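You operate a simulated robot arm through the tools that you are given. There is no shell and no other tool. Be economical: measure what you need, move in short steps, check, and stop when the job is done.

You are at the controls of a simulated robot arm. One attempt, no reset.

Task
Seal both envelopes; the green cloth weight goes on Freja's, the grey one on the other.

Only the result counts: the job must be done as asked and must still hold three seconds after the hand-in. Knocking over, shifting, dropping, spilling or breaking anything else fails it. A push-on lid holds only when it is set on centred and level and pressed home; a screw cap is set on level and turned clockwise until tight. Flat cloth is picked up by pressing the open fingertips on it (5 to 10 N) and closing them slowly along it; thin cloth reads only 2 to 8 mm in the jaws.

Robot
A 7-joint arm with a two-finger parallel gripper, fixed in place. Base frame: the origin is at the foot of the arm, x ahead of it, y to its left, z up; the work surface is at about z = 800. Lengths are in mm, angles in rad, forces in N, time in s.
With the tool pointing down near the work surface it reaches from about 300 to 700 mm from the base axis. Its first joint turns from -1.152 to 1.152 rad. Payload 1.57 kg.
Tool frame: the origin (TCP) lies between the finger pads and is the grasp point; the fingertips stand 30 mm ahead of it; z points along the fingers, y is the line along which they close. Largest opening 110 mm; finger width 24, thickness 12; the body of the gripper, 48 by 112 mm, starts 78 mm behind the TCP.
Orientation is told as [roll, pitch, yaw] about the base's x, y, z axes, in that order, counted from this pose: with the fingers straight down and closing along the base's y, the tool's x points along the base's -x, its y along +y and its z along -z.

Tools
- The arm moves only by the tool move_arm. Its arguments are lists of equal length, an entry for each row: "claw": the closure, from 0 (fully open) to 1 (shut); "delta_pos": the shift along the base's x, y, z in mm, a list of three; "rot": the turn, a rotation vector about the base's x, y, z in rad, a list of three. In form: {"claw": [claw, ...], "delta_pos": [[dx, dy, dz], ...], "rot": [[rx, ry, rz], ...]}. A call has 1 to 8 rows; each row shifts and turns the commanded pose from where the row before left it. A row lasts 0.2 s, in which the tool goes at most 50 mm and 0.15 rad; a call with a longer step from one row to the next is refused whole, and so is a gripper value outside its range. A pose out of reach is approached as far as the arm can. The call stops where the force on the tool passes 70 N (or 10 N more than at its start, if that is more) or the arm is blocked; 0.2 s more then pass. The fingers move at their own pace (about 108 mm/s each) and stop on an object; they squeeze with about 43 N. The grip force told is the motor's: it shows also when the fingers shut on nothing. Time passes only in rows, and 0.2 s behind the last, so rows that do not move let the fingers close. It gives the time, the measured TCP pose, the force on the tool (base axes), the opening and the grip force at its end, in the units of the frame above (readings bear some noise), with the torque about the TCP (base axes, N m) and any sound that the robot's microphone picked up.
- Cameras (640 x 400 px; columns grow to the right, rows downward): "scene" is fixed at [163, -394.8, 1390.7]; the picture's right is [0.76, -0.65, 0.00], its down [-0.43, -0.51, -0.75] and it looks along [0.48, 0.57, -0.67] (base axes); focal length 354 px, centre (320, 200). "wrist" rides on the gripper at [70, 16, -141] in the tool frame; the picture's right is [-0.23, 0.97, 0.00], its down [-0.86, -0.20, -0.48] and it looks along [-0.47, -0.11, 0.88] (tool axes); focal length 222 px, centre (320, 200). There is no depth. A picture from a camera that has moved, and an enlarged one, comes with that camera's place and axes in the base frame and with its lens.
- get_image(camera): a new picture of that camera. The clock stands still meanwhile.
- zoom(camera, box): a new picture of the part [left, top, right, bottom] of that camera's present view, enlarged. The clock stands still meanwhile.
- finish_job(): hands the job in; it is judged then, once.

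Go step by step. Nothing tells you positions but the pictures and the camera data: compare them with the known pose of the tool, close in by small moves and look again before you grip or let go. The budget is 120 turns and 68 pictures, counting those below and the enlarged ones. Unless the task says otherwise, let go and move clear before handing in, and close with one line.

The tools are called as name(argument=value, ...) on one line, values as JSON. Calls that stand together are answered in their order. move_arm: Moves the arm, as the interface text tells. Its arguments: {"type":"object","properties":{"claw":{"type":"array","items":{"type":"number"}},"delta_pos":{"type":"array","items":{"type":"array","items":{"type":"number"}}},"rot":{"type":"array","items":{"type":"array","items":{"type":"number"}}}},"required":["claw","delta_pos","rot"]} The other tools are called the same way: get_image (camera) takes a picture; zoom (camera, box) takes an enlarged picture of a part of a camera's view; finish_job () hands the job in.

At the start:

```text
time: 0.0
tcp_pos: [341.4, 86.8, 1102.6]
tool_rot: [0.0, -0.001, 0.0]
force: [-0.7, 0.1, 0.1]
ft_torque: [0.02, 0.02, 0.01]
gripper_width: 110.1
grip_force: 0.0
```

scene: 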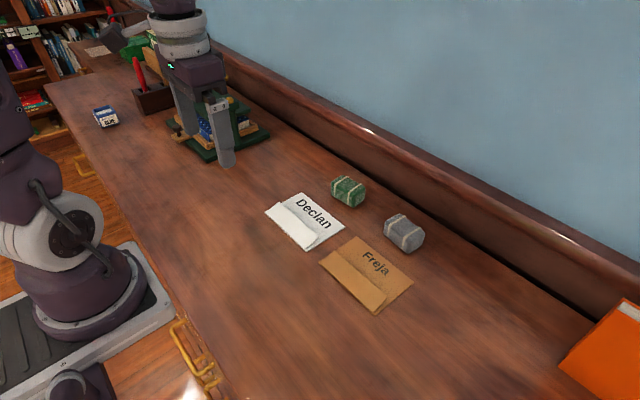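
wrist: 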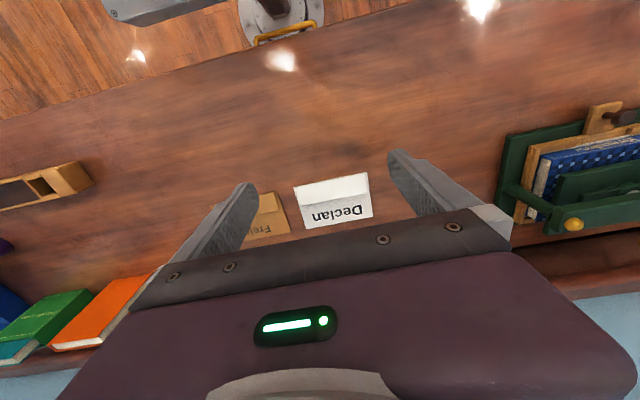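

I see two envelopes, Declan's white and Freja's brown, and two cloth weights behind them. I'll enlarge the view to see the flaps.

zoom(camera="scene", box=[250, 160, 442, 320])

zoom(camera="scene", box=[80, 40, 280, 180])

```text
2.50 times, centred on (346, 240) of scene
camera zoom: at [163.0, -394.8, 1390.7], right [0.76, -0.65, 0.0], down [-0.43, -0.51, -0.75], along [0.48, 0.57, -0.67], focal length 884 px, centre (255, 100)
```

zoom: 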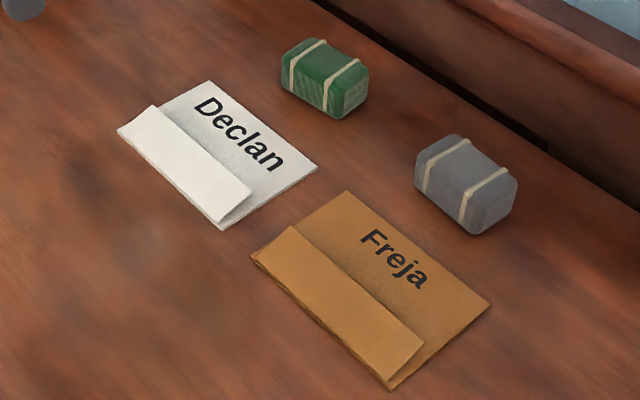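

```text
2.86 times, centred on (180, 110) of scene
camera zoom: at [163.0, -394.8, 1390.7], right [0.76, -0.65, 0.0], down [-0.43, -0.51, -0.75], along [0.48, 0.57, -0.67], focal length 1010 px, centre (720, 457)
```

zoom: 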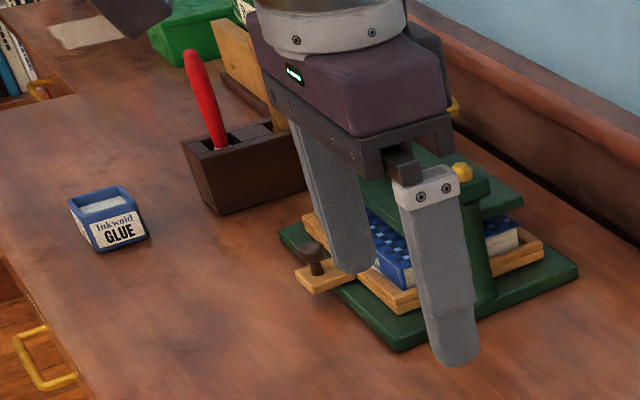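

Envelopes: Freja's covers about x 455–570, y −200…−40, and Declan's x 457–568, y −3…158, both with flaps on the robot side. The green weight is near (646, 71) and the grey one near (641, −114). The glue and brush are out of reach, so I'll go down for a closer look at the flaps.

move_arm(claw=[0, 0, 0], delta_pos=[[10, -40, -30], [10, -40, -30], [0, -15, -30]], rot=[[0, 0, 0], [0, 0, 0], [0, 0, 0]])

get_image(camera="wrist")

zoom(camera="scene", box=[310, 225, 420, 320])

```text
refused: row 1 steps farther than a row can; nothing moved
```

```text
63 pictures are left
camera wrist: at [271.5, 104.8, 1244.5], right [0.23, 0.97, 0.0], down [0.86, -0.2, 0.48], along [0.47, -0.11, -0.88], focal length 222 px, centre (320, 200)
```

wrist: 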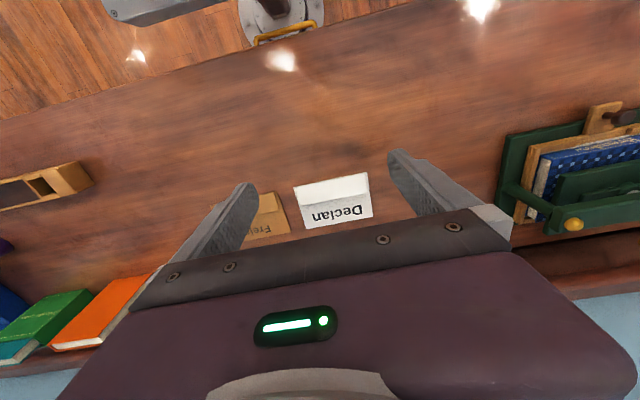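

```text
4.21 times, centred on (365, 272) of scene
camera zoom: at [163.0, -394.8, 1390.7], right [0.76, -0.65, 0.0], down [-0.43, -0.51, -0.75], along [0.48, 0.57, -0.67], focal length 1488 px, centre (130, -105)
```

zoom: 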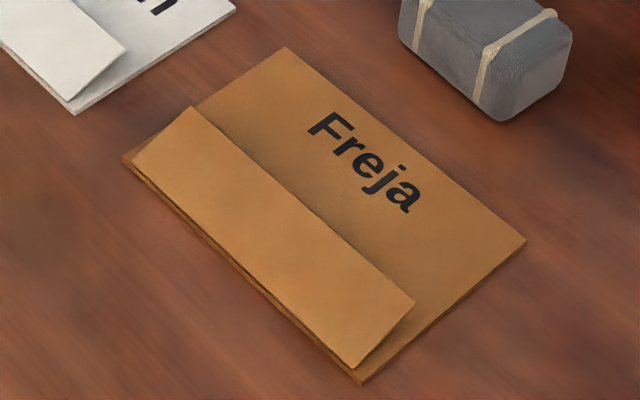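

The flaps are folded over but stand slightly proud, so they need pressing along their free edges. I'll close the fingers and go over Freja's flap with shorter steps.

move_arm(claw=[1, 1, 1, 1, 1, 1, 1], delta_pos=[[12, -28, -28], [12, -28, -28], [12, -28, -28], [12, -28, -28], [12, -28, -28], [12, -28, -28], [0, 0, 0]], rot=[[0, 0, 0], [0, 0, 0], [0, 0, 0], [0, 0, 0], [0, 0, 0], [0, 0, 0], [0, 0, 0]])

get_image(camera="wrist")

```text
time: 1.6
tcp_pos: [413.1, -80.3, 936.6]
tool_rot: [0.0, 0.0, 0.001]
force: [0.3, 0.1, -0.4]
ft_torque: [0.02, -0.01, -0.03]
gripper_width: 0.1
grip_force: 21.2
```

```text
61 pictures are left
camera wrist: at [343.4, -63.2, 1077.7], right [0.23, 0.97, 0.0], down [0.86, -0.2, 0.48], along [0.47, -0.11, -0.88], focal length 222 px, centre (320, 200)
```

wrist: 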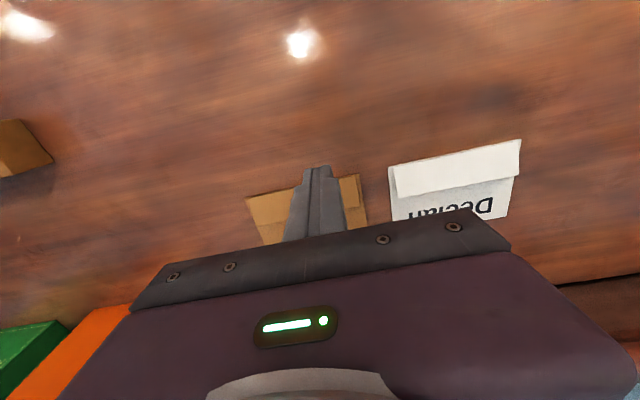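

The free edges of the flaps are near x ≈ 500 and the hinges near x ≈ 458. I'll come over the middle of Freja's flap at (488, −120) and approach.

move_arm(claw=[1, 1, 1, 1, 1], delta_pos=[[25, -13, -25], [25, -13, -25], [25, -13, -25], [0, 0, -5], [0, 0, -5]], rot=[[0, 0, 0], [0, 0, 0], [0, 0, 0], [0, 0, 0], [0, 0, 0]])

zoom(camera="scene", box=[310, 225, 420, 320])

```text
time: 2.8
tcp_pos: [487.8, -119.2, 849.9]
tool_rot: [0.001, 0.0, 0.001]
force: [-0.7, -0.2, -0.3]
ft_torque: [0.0, 0.01, -0.01]
gripper_width: 0.0
grip_force: 21.2
```

```text
4.21 times, centred on (365, 272) of scene
camera zoom: at [163.0, -394.8, 1390.7], right [0.76, -0.65, 0.0], down [-0.43, -0.51, -0.75], along [0.48, 0.57, -0.67], focal length 1488 px, centre (130, -105)
```

zoom: 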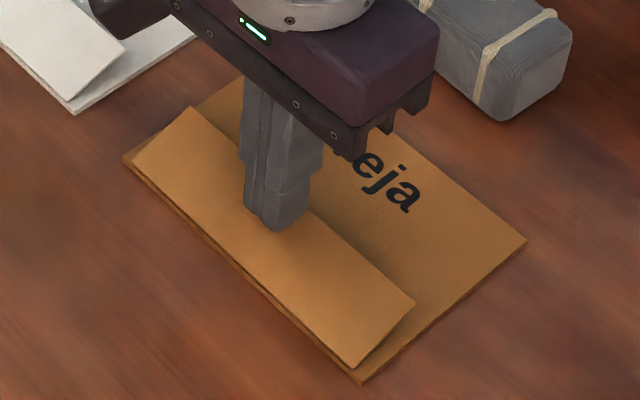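

The fingertips hang about 20 mm above the flap's free-edge side, as wanted. I'll lower gently until contact.

move_arm(claw=[1, 1, 1, 1, 1], delta_pos=[[0, 0, -5], [0, 0, -4], [0, 0, -3], [0, 0, -2], [0, 0, 0]], rot=[[0, 0, 0], [0, 0, 0], [0, 0, 0], [0, 0, 0], [0, 0, 0]])

```text
time: 4.0
tcp_pos: [487.0, -119.4, 835.6]
tool_rot: [0.0, -0.003, 0.0]
force: [-6.7, 1.3, 30.4]
ft_torque: [0.04, 0.37, 0.05]
gripper_width: 0.0
grip_force: 21.2
```

Contact came at about 30 N with the tip near z 806. I'll lift and see whether the flap stays down.

move_arm(claw=[1, 1, 1], delta_pos=[[0, 0, 0], [0, 0, 15], [0, 30, 0]], rot=[[0, 0, 0], [0, 0, 0], [0, 0, 0]])

zoom(camera="scene", box=[310, 225, 420, 320])

```text
time: 4.8
tcp_pos: [490.3, -89.9, 848.6]
tool_rot: [0.0, 0.0, 0.0]
force: [-0.2, -0.2, -0.6]
ft_torque: [0.01, 0.01, 0.0]
gripper_width: 0.1
grip_force: 21.0
```

```text
4.21 times, centred on (365, 272) of scene
camera zoom: at [163.0, -394.8, 1390.7], right [0.76, -0.65, 0.0], down [-0.43, -0.51, -0.75], along [0.48, 0.57, -0.67], focal length 1488 px, centre (130, -105)
```

zoom: 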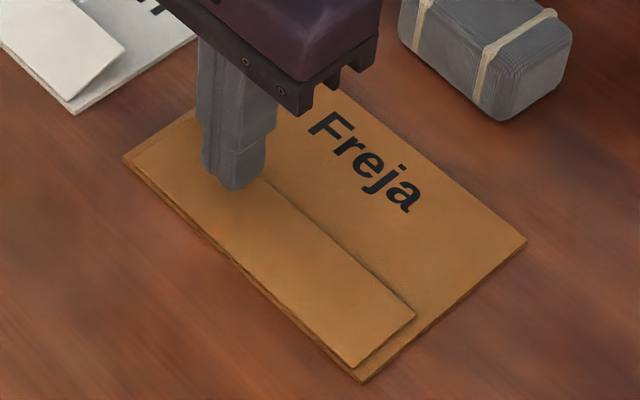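

The flap went down and stays down. I'll press once more towards each end for a sure seal.

move_arm(claw=[1, 1, 1, 1, 1], delta_pos=[[0, 20, 0], [0, 0, -8], [0, 0, -4], [0, 0, -2], [0, 0, 0]], rot=[[0, 0, 0], [0, 0, 0], [0, 0, 0], [0, 0, 0], [0, 0, 0]])

move_arm(claw=[1, 1, 1, 1, 1, 1, 1, 1], delta_pos=[[0, 0, 14], [0, -40, 0], [0, -40, 0], [0, -20, 0], [0, 0, -8], [0, 0, -4], [0, 0, -2], [0, 0, 0]], rot=[[0, 0, 0], [0, 0, 0], [0, 0, 0], [0, 0, 0], [0, 0, 0], [0, 0, 0], [0, 0, 0], [0, 0, 0]])

```text
time: 6.0
tcp_pos: [488.4, -69.0, 837.1]
tool_rot: [-0.001, 0.0, -0.001]
force: [-1.4, 1.3, 6.4]
ft_torque: [0.05, 0.06, -0.03]
gripper_width: 0.2
grip_force: 21.9
```

```text
time: 7.8
tcp_pos: [488.4, -168.1, 837.2]
tool_rot: [-0.001, -0.001, 0.0]
force: [0.1, -0.1, 0.1]
ft_torque: [-0.02, 0.0, -0.04]
gripper_width: 0.1
grip_force: 21.2
```

At this end there's barely contact, so I'll press a little deeper, then do the other end the same way.

move_arm(claw=[1, 1, 1], delta_pos=[[0, 0, -2], [0, 0, -1], [0, 0, 0]], rot=[[0, 0, 0], [0, 0, 0], [0, 0, 0]])

move_arm(claw=[1, 1, 1, 1, 1, 1, 1, 1], delta_pos=[[0, 0, 17], [0, 40, 0], [0, 40, 0], [0, 20, 0], [0, 0, -8], [0, 0, -6], [0, 0, -3], [0, 0, 0]], rot=[[0, 0, 0], [0, 0, 0], [0, 0, 0], [0, 0, 0], [0, 0, 0], [0, 0, 0], [0, 0, 0], [0, 0, 0]])

```text
time: 8.6
tcp_pos: [488.5, -169.4, 834.9]
tool_rot: [-0.001, -0.003, 0.001]
force: [-7.6, 7.5, 61.6]
ft_torque: [0.24, 0.73, 0.04]
gripper_width: 0.1
grip_force: 21.3
```

```text
time: 10.4
tcp_pos: [489.4, -70.1, 835.2]
tool_rot: [0.0, -0.003, 0.0]
force: [-9.4, 3.4, 67.3]
ft_torque: [0.11, 0.88, -0.1]
gripper_width: 0.0
grip_force: 21.5
```

Freja's flap has been pressed along its full length. Next I'll do the same on Declan's, centre first at y = 78.

move_arm(claw=[1, 1, 1, 1, 1, 1, 1, 1], delta_pos=[[0, 0, 26], [0, 48, 0], [0, 48, 0], [0, 48, 0], [0, 4, -10], [0, 0, -8], [0, 0, -5], [0, 0, -2]], rot=[[0, 0, 0], [0, 0, 0], [0, 0, 0], [0, 0, 0], [0, 0, 0], [0, 0, 0], [0, 0, 0], [0, 0, 0]])

move_arm(claw=[1, 1, 1, 1, 1, 1, 1], delta_pos=[[0, 0, 0], [0, 0, 15], [0, 48, 0], [0, 0, -8], [0, 0, -5], [0, 0, -2], [0, 0, 0]], rot=[[0, 0, 0], [0, 0, 0], [0, 0, 0], [0, 0, 0], [0, 0, 0], [0, 0, 0], [0, 0, 0]])

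move_arm(claw=[1, 1, 1, 1, 1, 1, 1, 1], delta_pos=[[0, 0, 15], [0, -48, 0], [0, -48, 0], [0, 0, 0], [0, 0, -8], [0, 0, -5], [0, 0, -2], [0, 0, 0]], rot=[[0, 0, 0], [0, 0, 0], [0, 0, 0], [0, 0, 0], [0, 0, 0], [0, 0, 0], [0, 0, 0], [0, 0, 0]])

```text
time: 12.2
tcp_pos: [487.1, 77.7, 836.9]
tool_rot: [0.001, 0.0, 0.0]
force: [-7.3, 0.9, 39.7]
ft_torque: [0.05, 0.54, -0.03]
gripper_width: 0.0
grip_force: 21.3
```

```text
time: 13.8
tcp_pos: [489.5, 126.7, 836.0]
tool_rot: [0.002, -0.001, 0.001]
force: [-4.1, 1.4, 32.4]
ft_torque: [0.02, 0.29, -0.06]
gripper_width: 0.0
grip_force: 21.8
```

```text
time: 15.6
tcp_pos: [489.8, 30.1, 836.4]
tool_rot: [-0.001, -0.004, -0.001]
force: [-1.3, -2.2, 42.2]
ft_torque: [-0.07, 0.36, -0.02]
gripper_width: 0.2
grip_force: 21.5
```

All three presses on Declan's flap read 32–42 N. I'll lift well clear, back off, and look at both envelopes and the weights.

move_arm(claw=[1, 1, 1, 0, 0, 0, 0], delta_pos=[[0, 0, 30], [0, 0, 45], [0, 0, 45], [0, 40, 20], [0, 20, 0], [0, 0, 0], [0, 0, 0]], rot=[[0, 0, 0], [0, 0, 0], [0, 0, 0], [0, 0, 0], [0, 0, 0], [0, 0, 0], [0, 0, 0]])

zoom(camera="scene", box=[250, 160, 442, 320])

get_image(camera="wrist")

```text
time: 17.2
tcp_pos: [489.2, 92.4, 975.3]
tool_rot: [0.001, 0.0, 0.0]
force: [-0.1, 0.1, -0.6]
ft_torque: [0.01, -0.04, 0.0]
gripper_width: 110.1
grip_force: 0.1
```

```text
2.50 times, centred on (346, 240) of scene
camera zoom: at [163.0, -394.8, 1390.7], right [0.76, -0.65, 0.0], down [-0.43, -0.51, -0.75], along [0.48, 0.57, -0.67], focal length 884 px, centre (255, 100)
```

zoom: 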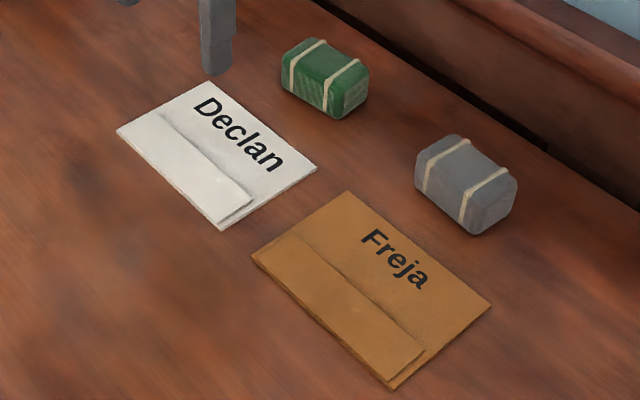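

```text
57 pictures are left
camera wrist: at [419.4, 109.4, 1117.0], right [0.23, 0.97, 0.0], down [0.86, -0.2, 0.48], along [0.47, -0.11, -0.88], focal length 222 px, centre (320, 200)
```

wrist: 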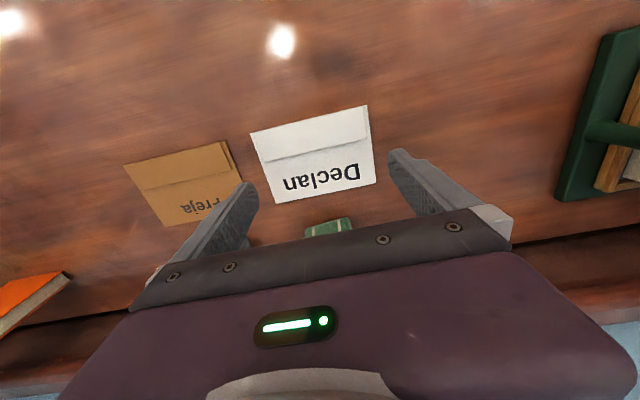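

Both flaps lie flat. The green weight seems about 70 mm long along y and 40 mm deep, centred near (645, 67), so I'll move the open jaws above it and check.

move_arm(claw=[0, 0, 0, 0, 0], delta_pos=[[40, -6, -12], [40, -6, -12], [40, -6, -12], [36, -7, -14], [0, 0, 0]], rot=[[0, 0, 0], [0, 0, 0], [0, 0, 0], [0, 0, 0], [0, 0, 0]])

get_image(camera="wrist")

zoom(camera="scene", box=[290, 130, 410, 230])

```text
time: 18.4
tcp_pos: [642.2, 64.6, 924.5]
tool_rot: [0.0, -0.001, -0.001]
force: [-1.0, 0.0, 0.8]
ft_torque: [0.02, -0.01, 0.02]
gripper_width: 109.8
grip_force: 0.0
```

```text
56 pictures are left
camera wrist: at [572.9, 81.8, 1066.3], right [0.23, 0.97, 0.0], down [0.86, -0.2, 0.48], along [0.47, -0.11, -0.88], focal length 222 px, centre (320, 200)
```

wrist: 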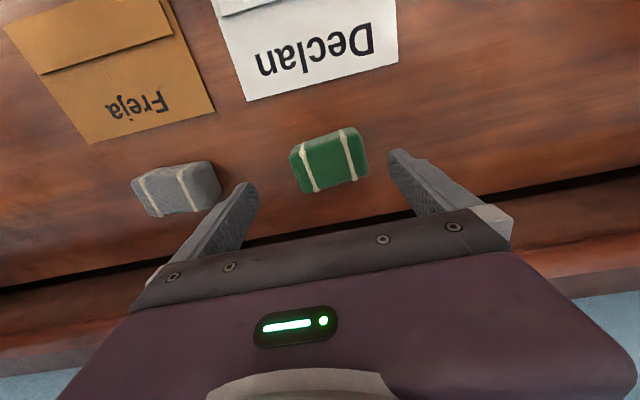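

```text
4.00 times, centred on (350, 180) of scene
camera zoom: at [163.0, -394.8, 1390.7], right [0.76, -0.65, 0.0], down [-0.43, -0.51, -0.75], along [0.48, 0.57, -0.67], focal length 1414 px, centre (200, 280)
```

zoom: 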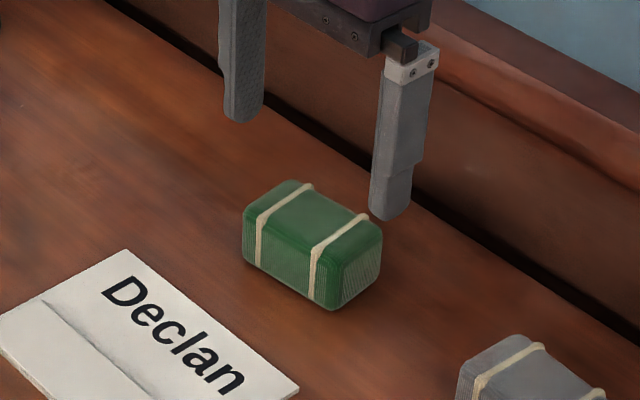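

The green weight's centre works out at (650, 76), with about 4° of yaw. I'll shift the jaws there and descend to a TCP height of about 838.

move_arm(claw=[0, 0, 0, 0, 0, 0], delta_pos=[[7, 10, 0], [0, 0, -25], [0, 0, -25], [0, 0, -20], [0, 0, -14], [0, 0, 0]], rot=[[0, 0, 0.05], [0, 0, 0], [0, 0, 0], [0, 0, 0], [0, 0, 0], [0, 0, 0]])

get_image(camera="wrist")

zoom(camera="scene", box=[290, 130, 410, 230])

```text
time: 19.8
tcp_pos: [651.7, 77.9, 840.1]
tool_rot: [-0.001, 0.001, 0.051]
force: [0.9, 0.0, 0.7]
ft_torque: [-0.01, -0.02, -0.01]
gripper_width: 110.1
grip_force: 0.1
```

```text
54 pictures are left
camera wrist: at [581.1, 90.3, 981.9], right [0.18, 0.98, 0.0], down [0.86, -0.16, 0.48], along [0.47, -0.09, -0.88], focal length 222 px, centre (320, 200)
```

wrist: 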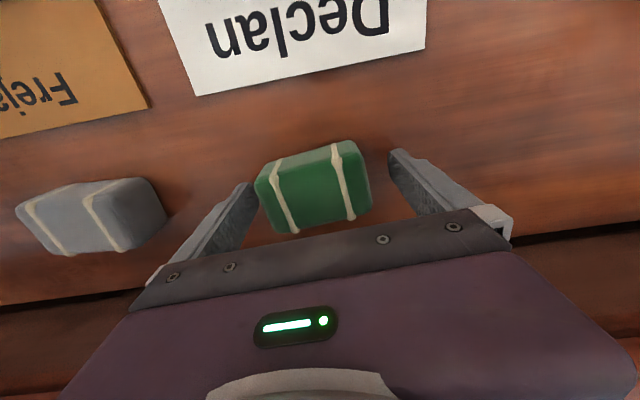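

```text
4.00 times, centred on (350, 180) of scene
camera zoom: at [163.0, -394.8, 1390.7], right [0.76, -0.65, 0.0], down [-0.43, -0.51, -0.75], along [0.48, 0.57, -0.67], focal length 1414 px, centre (200, 280)
```

zoom: 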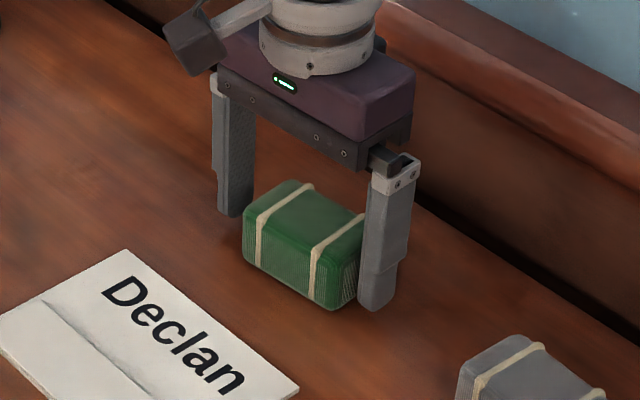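

The weight sits between the fingers, a few mm towards the near finger. I'll shift −4 mm in y and close.

move_arm(claw=[0, 0.2, 0.3, 0.4, 0.6, 0.8, 1, 1], delta_pos=[[0, -4, -2], [0, 0, 0], [0, 0, 0], [0, 0, 0], [0, 0, 0], [0, 0, 0], [0, 0, 0], [0, 0, 0]], rot=[[0, 0, 0], [0, 0, 0], [0, 0, 0], [0, 0, 0], [0, 0, 0], [0, 0, 0], [0, 0, 0], [0, 0, 0]])

move_arm(claw=[1, 1, 1, 1], delta_pos=[[0, 0, 10], [0, 0, 20], [0, 0, 25], [0, 0, 0]], rot=[[0, 0, 0], [0, 0, 0], [0, 0, 0], [0, 0, 0]])

zoom(camera="scene", box=[290, 130, 410, 230])

```text
time: 21.6
tcp_pos: [651.7, 72.4, 839.4]
tool_rot: [-0.001, 0.002, 0.051]
force: [0.4, -2.3, -0.2]
ft_torque: [-0.21, 0.02, 0.0]
gripper_width: 80.7
grip_force: 42.9
```

```text
time: 22.6
tcp_pos: [650.9, 72.2, 895.0]
tool_rot: [0.001, -0.001, 0.051]
force: [0.5, 0.2, -5.0]
ft_torque: [0.0, 0.01, 0.04]
gripper_width: 80.7
grip_force: 42.6
```

```text
4.00 times, centred on (350, 180) of scene
camera zoom: at [163.1, -394.8, 1390.7], right [0.76, -0.65, 0.0], down [-0.43, -0.51, -0.75], along [0.48, 0.57, -0.67], focal length 1414 px, centre (200, 280)
```

zoom: 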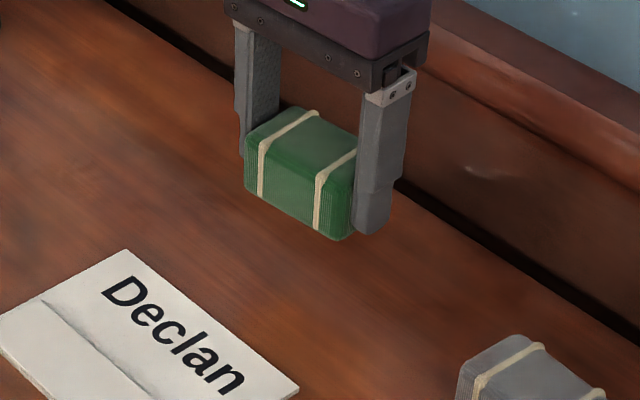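

The green weight is held at about 81 mm wide with 5 N lifted. I'll carry it above Freja's envelope to about (499, −120), spanning the flap edge.

move_arm(claw=[1, 1, 1, 1, 1, 1, 1, 1], delta_pos=[[0, 0, 20], [-25.3, -32, 0], [-25.3, -32, 0], [-25.3, -32, 0], [-25.3, -32, 0], [-25.3, -32, 0], [-25.5, -32, 0], [0, 0, 0]], rot=[[0, 0, 0], [0, 0, 0], [0, 0, 0], [0, 0, 0], [0, 0, 0], [0, 0, -0.05], [0, 0, 0], [0, 0, 0]])

move_arm(claw=[1, 1, 1, 1, 1], delta_pos=[[0, 0, -25], [0, 0, -20], [0, 0, -10], [0, 0, -6], [0, 0, 0]], rot=[[0, 0, 0], [0, 0, 0], [0, 0, 0], [0, 0, 0], [0, 0, 0]])

get_image(camera="wrist")

zoom(camera="scene", box=[300, 200, 432, 310])

```text
time: 24.4
tcp_pos: [500.3, -120.5, 912.9]
tool_rot: [0.0, 0.0, 0.001]
force: [1.0, -0.3, -5.4]
ft_torque: [-0.01, 0.03, 0.02]
gripper_width: 80.9
grip_force: 42.9
```

```text
time: 25.6
tcp_pos: [498.6, -122.6, 853.4]
tool_rot: [0.0, -0.001, -0.001]
force: [0.0, -0.3, -4.8]
ft_torque: [0.0, 0.02, -0.01]
gripper_width: 80.8
grip_force: 42.6
```

```text
51 pictures are left
camera wrist: at [429.6, -104.5, 994.4], right [0.23, 0.97, 0.0], down [0.86, -0.2, 0.48], along [0.47, -0.11, -0.88], focal length 222 px, centre (320, 200)
```

wrist: 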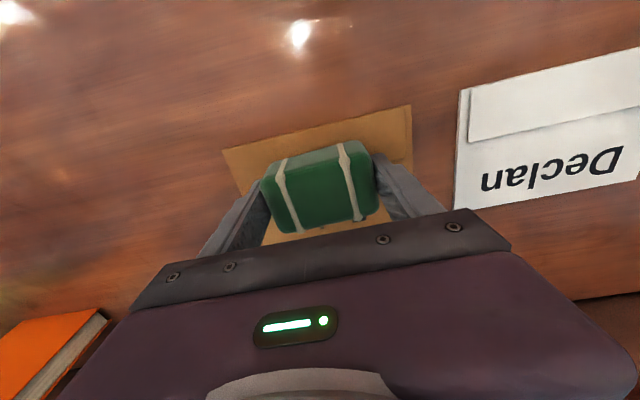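

```text
3.64 times, centred on (366, 255) of scene
camera zoom: at [163.1, -394.8, 1390.7], right [0.76, -0.65, 0.0], down [-0.43, -0.51, -0.75], along [0.48, 0.57, -0.67], focal length 1285 px, centre (153, 0)
```

zoom: 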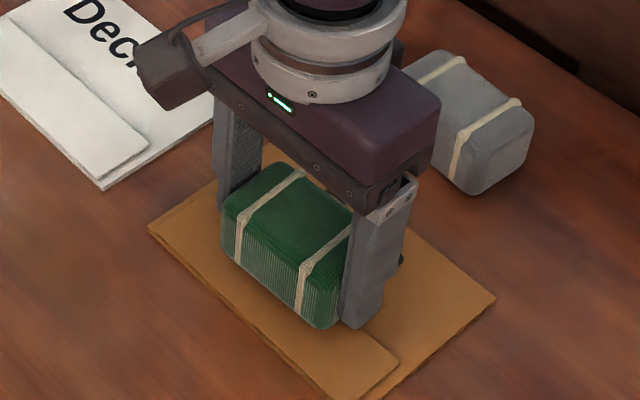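

The weight hangs just above the middle of Freja's envelope. I'll lower it until the force shows contact.

move_arm(claw=[1, 1, 1, 1], delta_pos=[[0, 0, -4], [0, 0, -2], [0, 0, -1], [0, 0, 0]], rot=[[0, 0, 0], [0, 0, 0], [0, 0, 0], [0, 0, 0]])

```text
time: 26.6
tcp_pos: [498.4, -121.7, 846.6]
tool_rot: [0.002, 0.001, -0.001]
force: [0.3, -0.6, -5.0]
ft_torque: [-0.03, 0.02, 0.0]
gripper_width: 80.8
grip_force: 42.8
```

No contact yet, so I'll go on in 1 mm steps.

move_arm(claw=[1, 1, 1], delta_pos=[[0, 0, -1], [0, 0, -1], [0, 0, 0]], rot=[[0, 0, 0], [0, 0, 0], [0, 0, 0]])

```text
time: 27.4
tcp_pos: [499.9, -121.8, 844.9]
tool_rot: [-0.001, -0.003, 0.0]
force: [-5.9, 2.1, 30.8]
ft_torque: [0.15, 0.88, 0.02]
gripper_width: 80.8
grip_force: 42.6
```

It's resting on the envelope with 30 N. I'll ease up about 1 mm, open to release, and rise clear.

move_arm(claw=[1, 0.2, 0.1, 0.05, 0, 0], delta_pos=[[0, 0, 0.8], [0, 0, 0], [0, 0, 0], [0, 0, 0], [0, 0, 0], [0, 0, 0]], rot=[[0, 0, 0], [0, 0, 0], [0, 0, 0], [0, 0, 0], [0, 0, 0], [0, 0, 0]])

move_arm(claw=[0, 0, 0, 0, 0], delta_pos=[[0, 0, 15], [0, 0, 30], [0, 0, 40], [0, 0, 20], [0, 0, 0]], rot=[[0, 0, 0], [0, 0, 0], [0, 0, 0], [0, 0, 0], [0, 0, 0]])

get_image(camera="wrist")

zoom(camera="scene", box=[300, 200, 432, 310])

```text
time: 28.8
tcp_pos: [499.8, -121.1, 845.2]
tool_rot: [0.0, -0.001, 0.001]
force: [0.5, 0.1, -0.3]
ft_torque: [-0.03, 0.0, 0.01]
gripper_width: 110.0
grip_force: 0.1
```

```text
time: 30.0
tcp_pos: [499.4, -119.2, 950.4]
tool_rot: [0.0, 0.0, 0.001]
force: [-0.3, -0.4, -0.3]
ft_torque: [0.02, -0.01, -0.03]
gripper_width: 110.2
grip_force: 0.1
```

```text
49 pictures are left
camera wrist: at [429.8, -102.6, 1092.4], right [0.23, 0.97, 0.0], down [0.86, -0.2, 0.48], along [0.47, -0.11, -0.88], focal length 222 px, centre (320, 200)
```

wrist: 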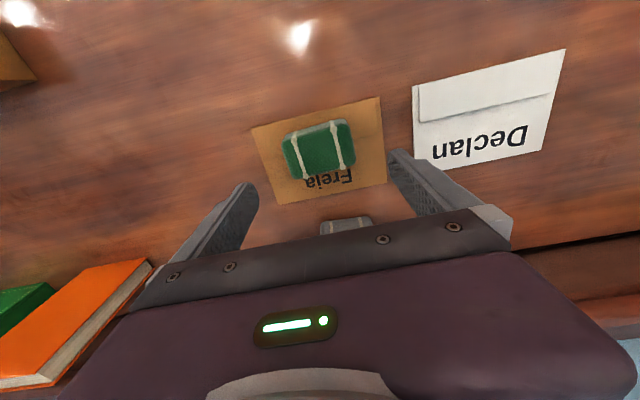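

```text
3.64 times, centred on (366, 255) of scene
camera zoom: at [163.0, -394.8, 1390.7], right [0.76, -0.65, 0.0], down [-0.43, -0.51, -0.75], along [0.48, 0.57, -0.67], focal length 1285 px, centre (153, 0)
```

zoom: 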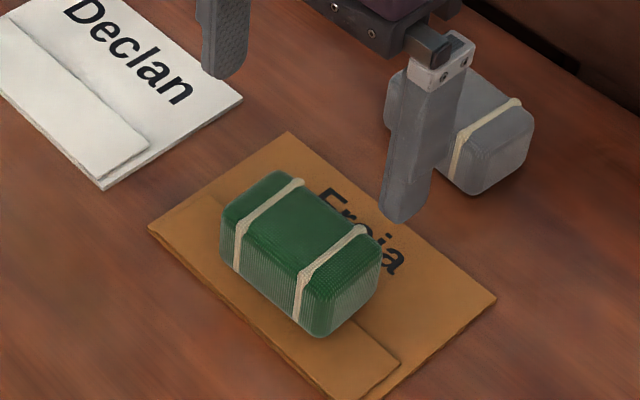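

The green weight rests on Freja's envelope across the flap edge. Next I'll go above the grey weight near (645, −114).

move_arm(claw=[0, 0, 0, 0, 0], delta_pos=[[40, 2, 0], [40, 2, 0], [40, 2, -10], [26, 0, -16], [0, 0, 0]], rot=[[0, 0, 0], [0, 0, 0], [0, 0, 0], [0, 0, 0], [0, 0, 0]])

get_image(camera="wrist")

zoom(camera="scene", box=[340, 170, 460, 270])

```text
time: 31.2
tcp_pos: [645.5, -114.4, 924.8]
tool_rot: [0.0, 0.0, 0.0]
force: [-0.4, -0.3, 0.4]
ft_torque: [0.0, 0.02, -0.04]
gripper_width: 110.1
grip_force: 0.1
```

```text
47 pictures are left
camera wrist: at [575.9, -96.8, 1066.2], right [0.23, 0.97, 0.0], down [0.86, -0.2, 0.48], along [0.47, -0.11, -0.88], focal length 222 px, centre (320, 200)
```

wrist: 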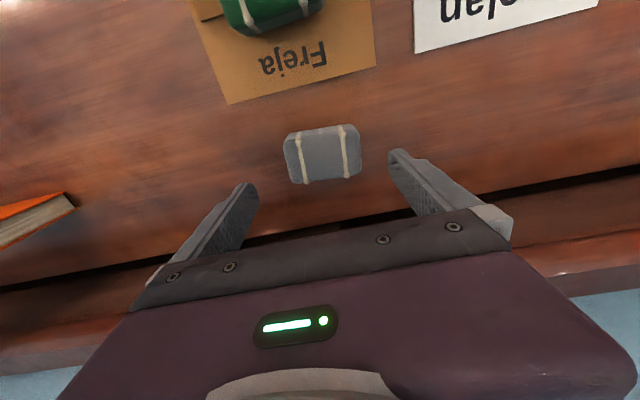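

```text
4.00 times, centred on (400, 220) of scene
camera zoom: at [163.0, -394.8, 1390.7], right [0.76, -0.65, 0.0], down [-0.43, -0.51, -0.75], along [0.48, 0.57, -0.67], focal length 1414 px, centre (0, 120)
```

zoom: 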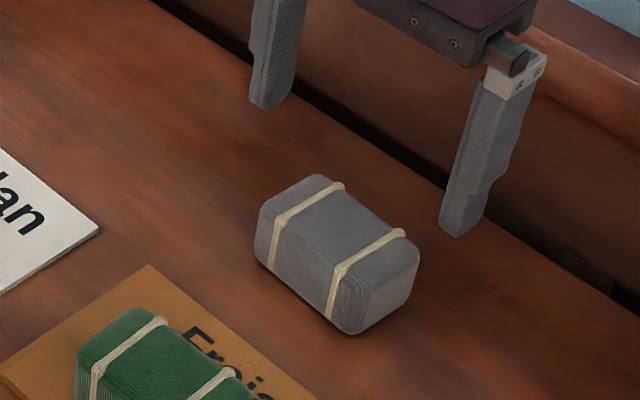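

The grey weight's centre is about (643, −110), nearly square to the axes. I'll shift a little and descend.

move_arm(claw=[0, 0, 0, 0, 0, 0], delta_pos=[[-1, 4, 0], [0, 0, -25], [0, 0, -25], [0, 0, -20], [0, 0, -15], [0, 0, 0]], rot=[[0, 0, -0.03], [0, 0, 0], [0, 0, 0], [0, 0, 0], [0, 0, 0], [0, 0, 0]])

get_image(camera="wrist")

zoom(camera="scene", box=[340, 170, 460, 270])

```text
time: 32.6
tcp_pos: [644.6, -110.3, 838.9]
tool_rot: [0.0, -0.001, -0.029]
force: [0.1, 0.1, 0.2]
ft_torque: [0.0, 0.01, -0.01]
gripper_width: 110.0
grip_force: 0.1
```

```text
45 pictures are left
camera wrist: at [574.6, -90.4, 979.5], right [0.26, 0.97, 0.0], down [0.85, -0.23, 0.48], along [0.46, -0.12, -0.88], focal length 222 px, centre (320, 200)
```

wrist: 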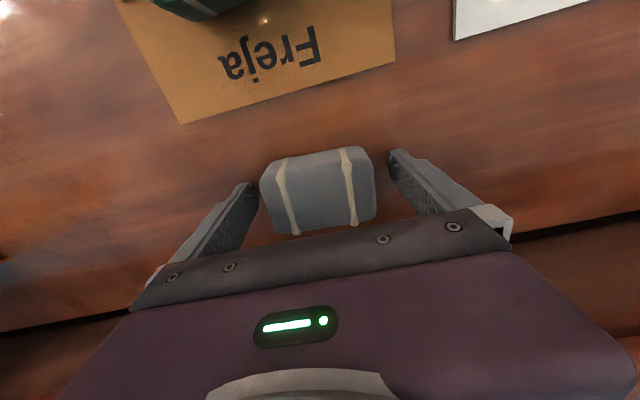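

```text
4.00 times, centred on (400, 220) of scene
camera zoom: at [163.0, -394.8, 1390.7], right [0.76, -0.65, 0.0], down [-0.43, -0.51, -0.75], along [0.48, 0.57, -0.67], focal length 1414 px, centre (0, 120)
```

zoom: 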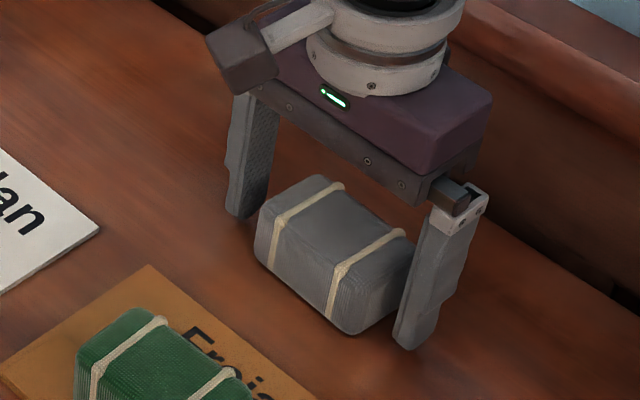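

The grey weight is well centred between the fingers. I'll close and lift.

move_arm(claw=[0, 0.2, 0.3, 0.4, 0.6, 0.8, 1, 1], delta_pos=[[0, 0, 0], [0, 0, 0], [0, 0, 0], [0, 0, 0], [0, 0, 0], [0, 0, 0], [0, 0, 0], [0, 0, 0]], rot=[[0, 0, 0], [0, 0, 0], [0, 0, 0], [0, 0, 0], [0, 0, 0], [0, 0, 0], [0, 0, 0], [0, 0, 0]])

move_arm(claw=[1, 1, 1, 1, 1], delta_pos=[[0, 0, 10], [0, 0, 20], [0, 0, 25], [0, 0, 20], [0, 0, 0]], rot=[[0, 0, 0], [0, 0, 0], [0, 0, 0], [0, 0, 0], [0, 0, 0]])

```text
time: 34.4
tcp_pos: [644.6, -109.0, 838.7]
tool_rot: [-0.001, 0.002, -0.03]
force: [-0.9, -2.7, -1.0]
ft_torque: [-0.2, -0.04, -0.07]
gripper_width: 80.9
grip_force: 42.9
```

```text
time: 35.6
tcp_pos: [643.2, -111.4, 914.2]
tool_rot: [0.0, 0.0, -0.029]
force: [-0.2, -0.3, -5.1]
ft_torque: [-0.01, 0.03, -0.01]
gripper_width: 80.4
grip_force: 43.4
```

The grey weight is held. I'll carry it above Declan's envelope to (499, 78) and lower it most of the way.

move_arm(claw=[1, 1, 1, 1, 1, 1, 1, 1], delta_pos=[[-14, 38, 0], [-18, 38, 0], [-28, 30, 0], [-28, 30, 0], [-28, 28, 0], [-28, 24, 0], [0, 0, 0], [0, 0, 0]], rot=[[0, 0, 0], [0, 0, 0], [0, 0, 0], [0, 0, 0.03], [0, 0, 0], [0, 0, 0], [0, 0, 0], [0, 0, 0]])

move_arm(claw=[1, 1, 1, 1, 1], delta_pos=[[0, 0, -25], [0, 0, -20], [0, 0, -10], [0, 0, -6], [0, 0, 0]], rot=[[0, 0, 0], [0, 0, 0], [0, 0, 0], [0, 0, 0], [0, 0, 0]])

get_image(camera="wrist")

get_image(camera="scene")

```text
time: 37.4
tcp_pos: [501.6, 78.7, 914.1]
tool_rot: [-0.001, -0.001, 0.002]
force: [-0.5, 0.0, -5.3]
ft_torque: [-0.03, 0.05, -0.01]
gripper_width: 80.3
grip_force: 43.4
```

```text
time: 38.6
tcp_pos: [501.1, 76.8, 852.8]
tool_rot: [-0.001, -0.001, -0.001]
force: [0.2, -0.2, -4.6]
ft_torque: [-0.03, 0.02, -0.04]
gripper_width: 80.4
grip_force: 42.4
```

```text
43 pictures are left
camera wrist: at [431.6, 94.0, 993.7], right [0.23, 0.97, 0.0], down [0.86, -0.2, 0.48], along [0.47, -0.11, -0.88], focal length 222 px, centre (320, 200)
```

wrist: 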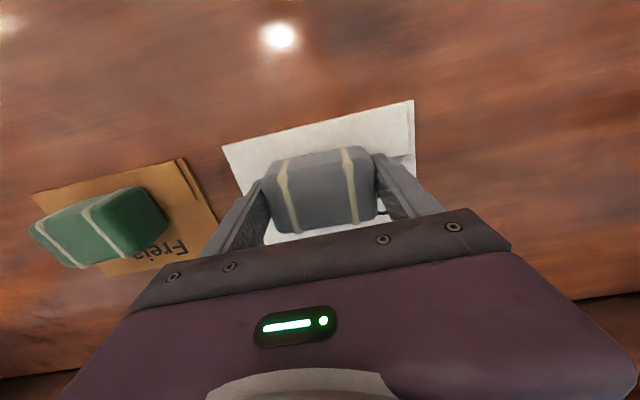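

```text
42 pictures are left
```

scene: 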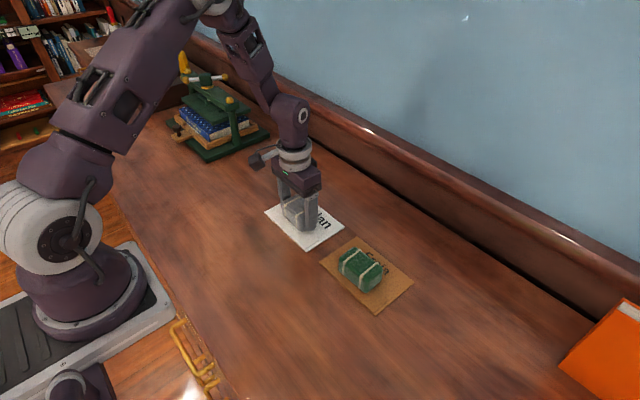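

The weight hangs over the middle of Declan's envelope. I'll lower gently to contact.

move_arm(claw=[1, 1, 1, 1], delta_pos=[[0, 0, -4], [0, 0, -2], [0, 0, -1], [0, 0, 0]], rot=[[0, 0, 0], [0, 0, 0], [0, 0, 0], [0, 0, 0]])

```text
time: 39.6
tcp_pos: [501.7, 76.9, 845.3]
tool_rot: [0.0, 0.0, 0.0]
force: [1.5, -0.4, -5.9]
ft_torque: [-0.01, 0.05, 0.01]
gripper_width: 80.2
grip_force: 42.8
```

There's still no contact, so I'll go down another millimetre at a time.

move_arm(claw=[1, 1], delta_pos=[[0, 0, -1], [0, 0, 0]], rot=[[0, 0, 0], [0, 0, 0]])

```text
time: 40.2
tcp_pos: [502.5, 77.6, 845.2]
tool_rot: [0.0, 0.001, 0.0]
force: [-0.4, 0.2, 6.6]
ft_torque: [-0.04, 0.21, -0.03]
gripper_width: 80.6
grip_force: 43.6
```

It has touched down softly. I'll open, rise clear, and check everything.

move_arm(claw=[0.2, 0.1, 0.05, 0, 0], delta_pos=[[0, 0, 0], [0, 0, 0], [0, 0, 0], [0, 0, 0], [0, 0, 0]], rot=[[0, 0, 0], [0, 0, 0], [0, 0, 0], [0, 0, 0], [0, 0, 0]])

move_arm(claw=[0, 0, 0, 0, 0, 0, 0], delta_pos=[[0, 0, 15], [0, 0, 30], [0, 0, 40], [0, 0, 45], [-30, 0, 30], [-30, 0, 30], [0, 0, 0]], rot=[[0, 0, 0], [0, 0, 0], [0, 0, 0], [0, 0, 0], [0, 0, 0], [0, 0, 0], [0, 0, 0]])

zoom(camera="scene", box=[250, 160, 442, 320])

get_image(camera="wrist")

```text
time: 41.4
tcp_pos: [501.6, 77.1, 843.5]
tool_rot: [0.001, 0.0, -0.001]
force: [-0.2, 0.0, 0.1]
ft_torque: [0.01, 0.02, -0.01]
gripper_width: 110.1
grip_force: 0.1
```

```text
time: 43.0
tcp_pos: [441.5, 77.7, 1032.9]
tool_rot: [-0.001, -0.001, 0.001]
force: [0.0, 0.4, 0.4]
ft_torque: [-0.04, -0.01, -0.02]
gripper_width: 110.0
grip_force: 0.1
```

```text
2.50 times, centred on (346, 240) of scene
camera zoom: at [163.0, -394.8, 1390.7], right [0.76, -0.65, 0.0], down [-0.43, -0.51, -0.75], along [0.48, 0.57, -0.67], focal length 884 px, centre (255, 100)
```

zoom: 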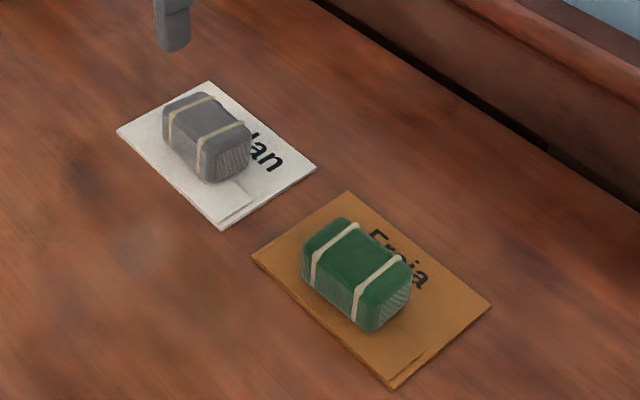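

```text
40 pictures are left
camera wrist: at [371.1, 95.1, 1174.6], right [0.23, 0.97, 0.0], down [0.86, -0.2, 0.48], along [0.47, -0.11, -0.88], focal length 222 px, centre (320, 200)
```

wrist: 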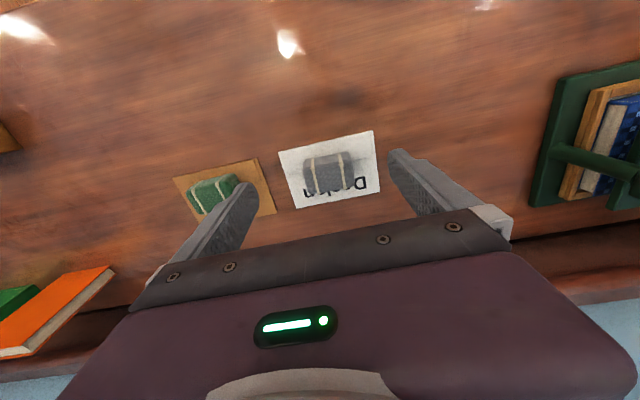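

Both weights rest on the right envelopes over the closed flaps, the envelopes haven't moved, and the arm is clear. I'm handing in.

finish_job()

```text
The job is handed in.
```

I pressed both envelope flaps flat, and they stayed down. The green weight is on Freja's envelope and the grey one on Declan's. The glue pot was out of reach, so the seal relies on pressing alone.
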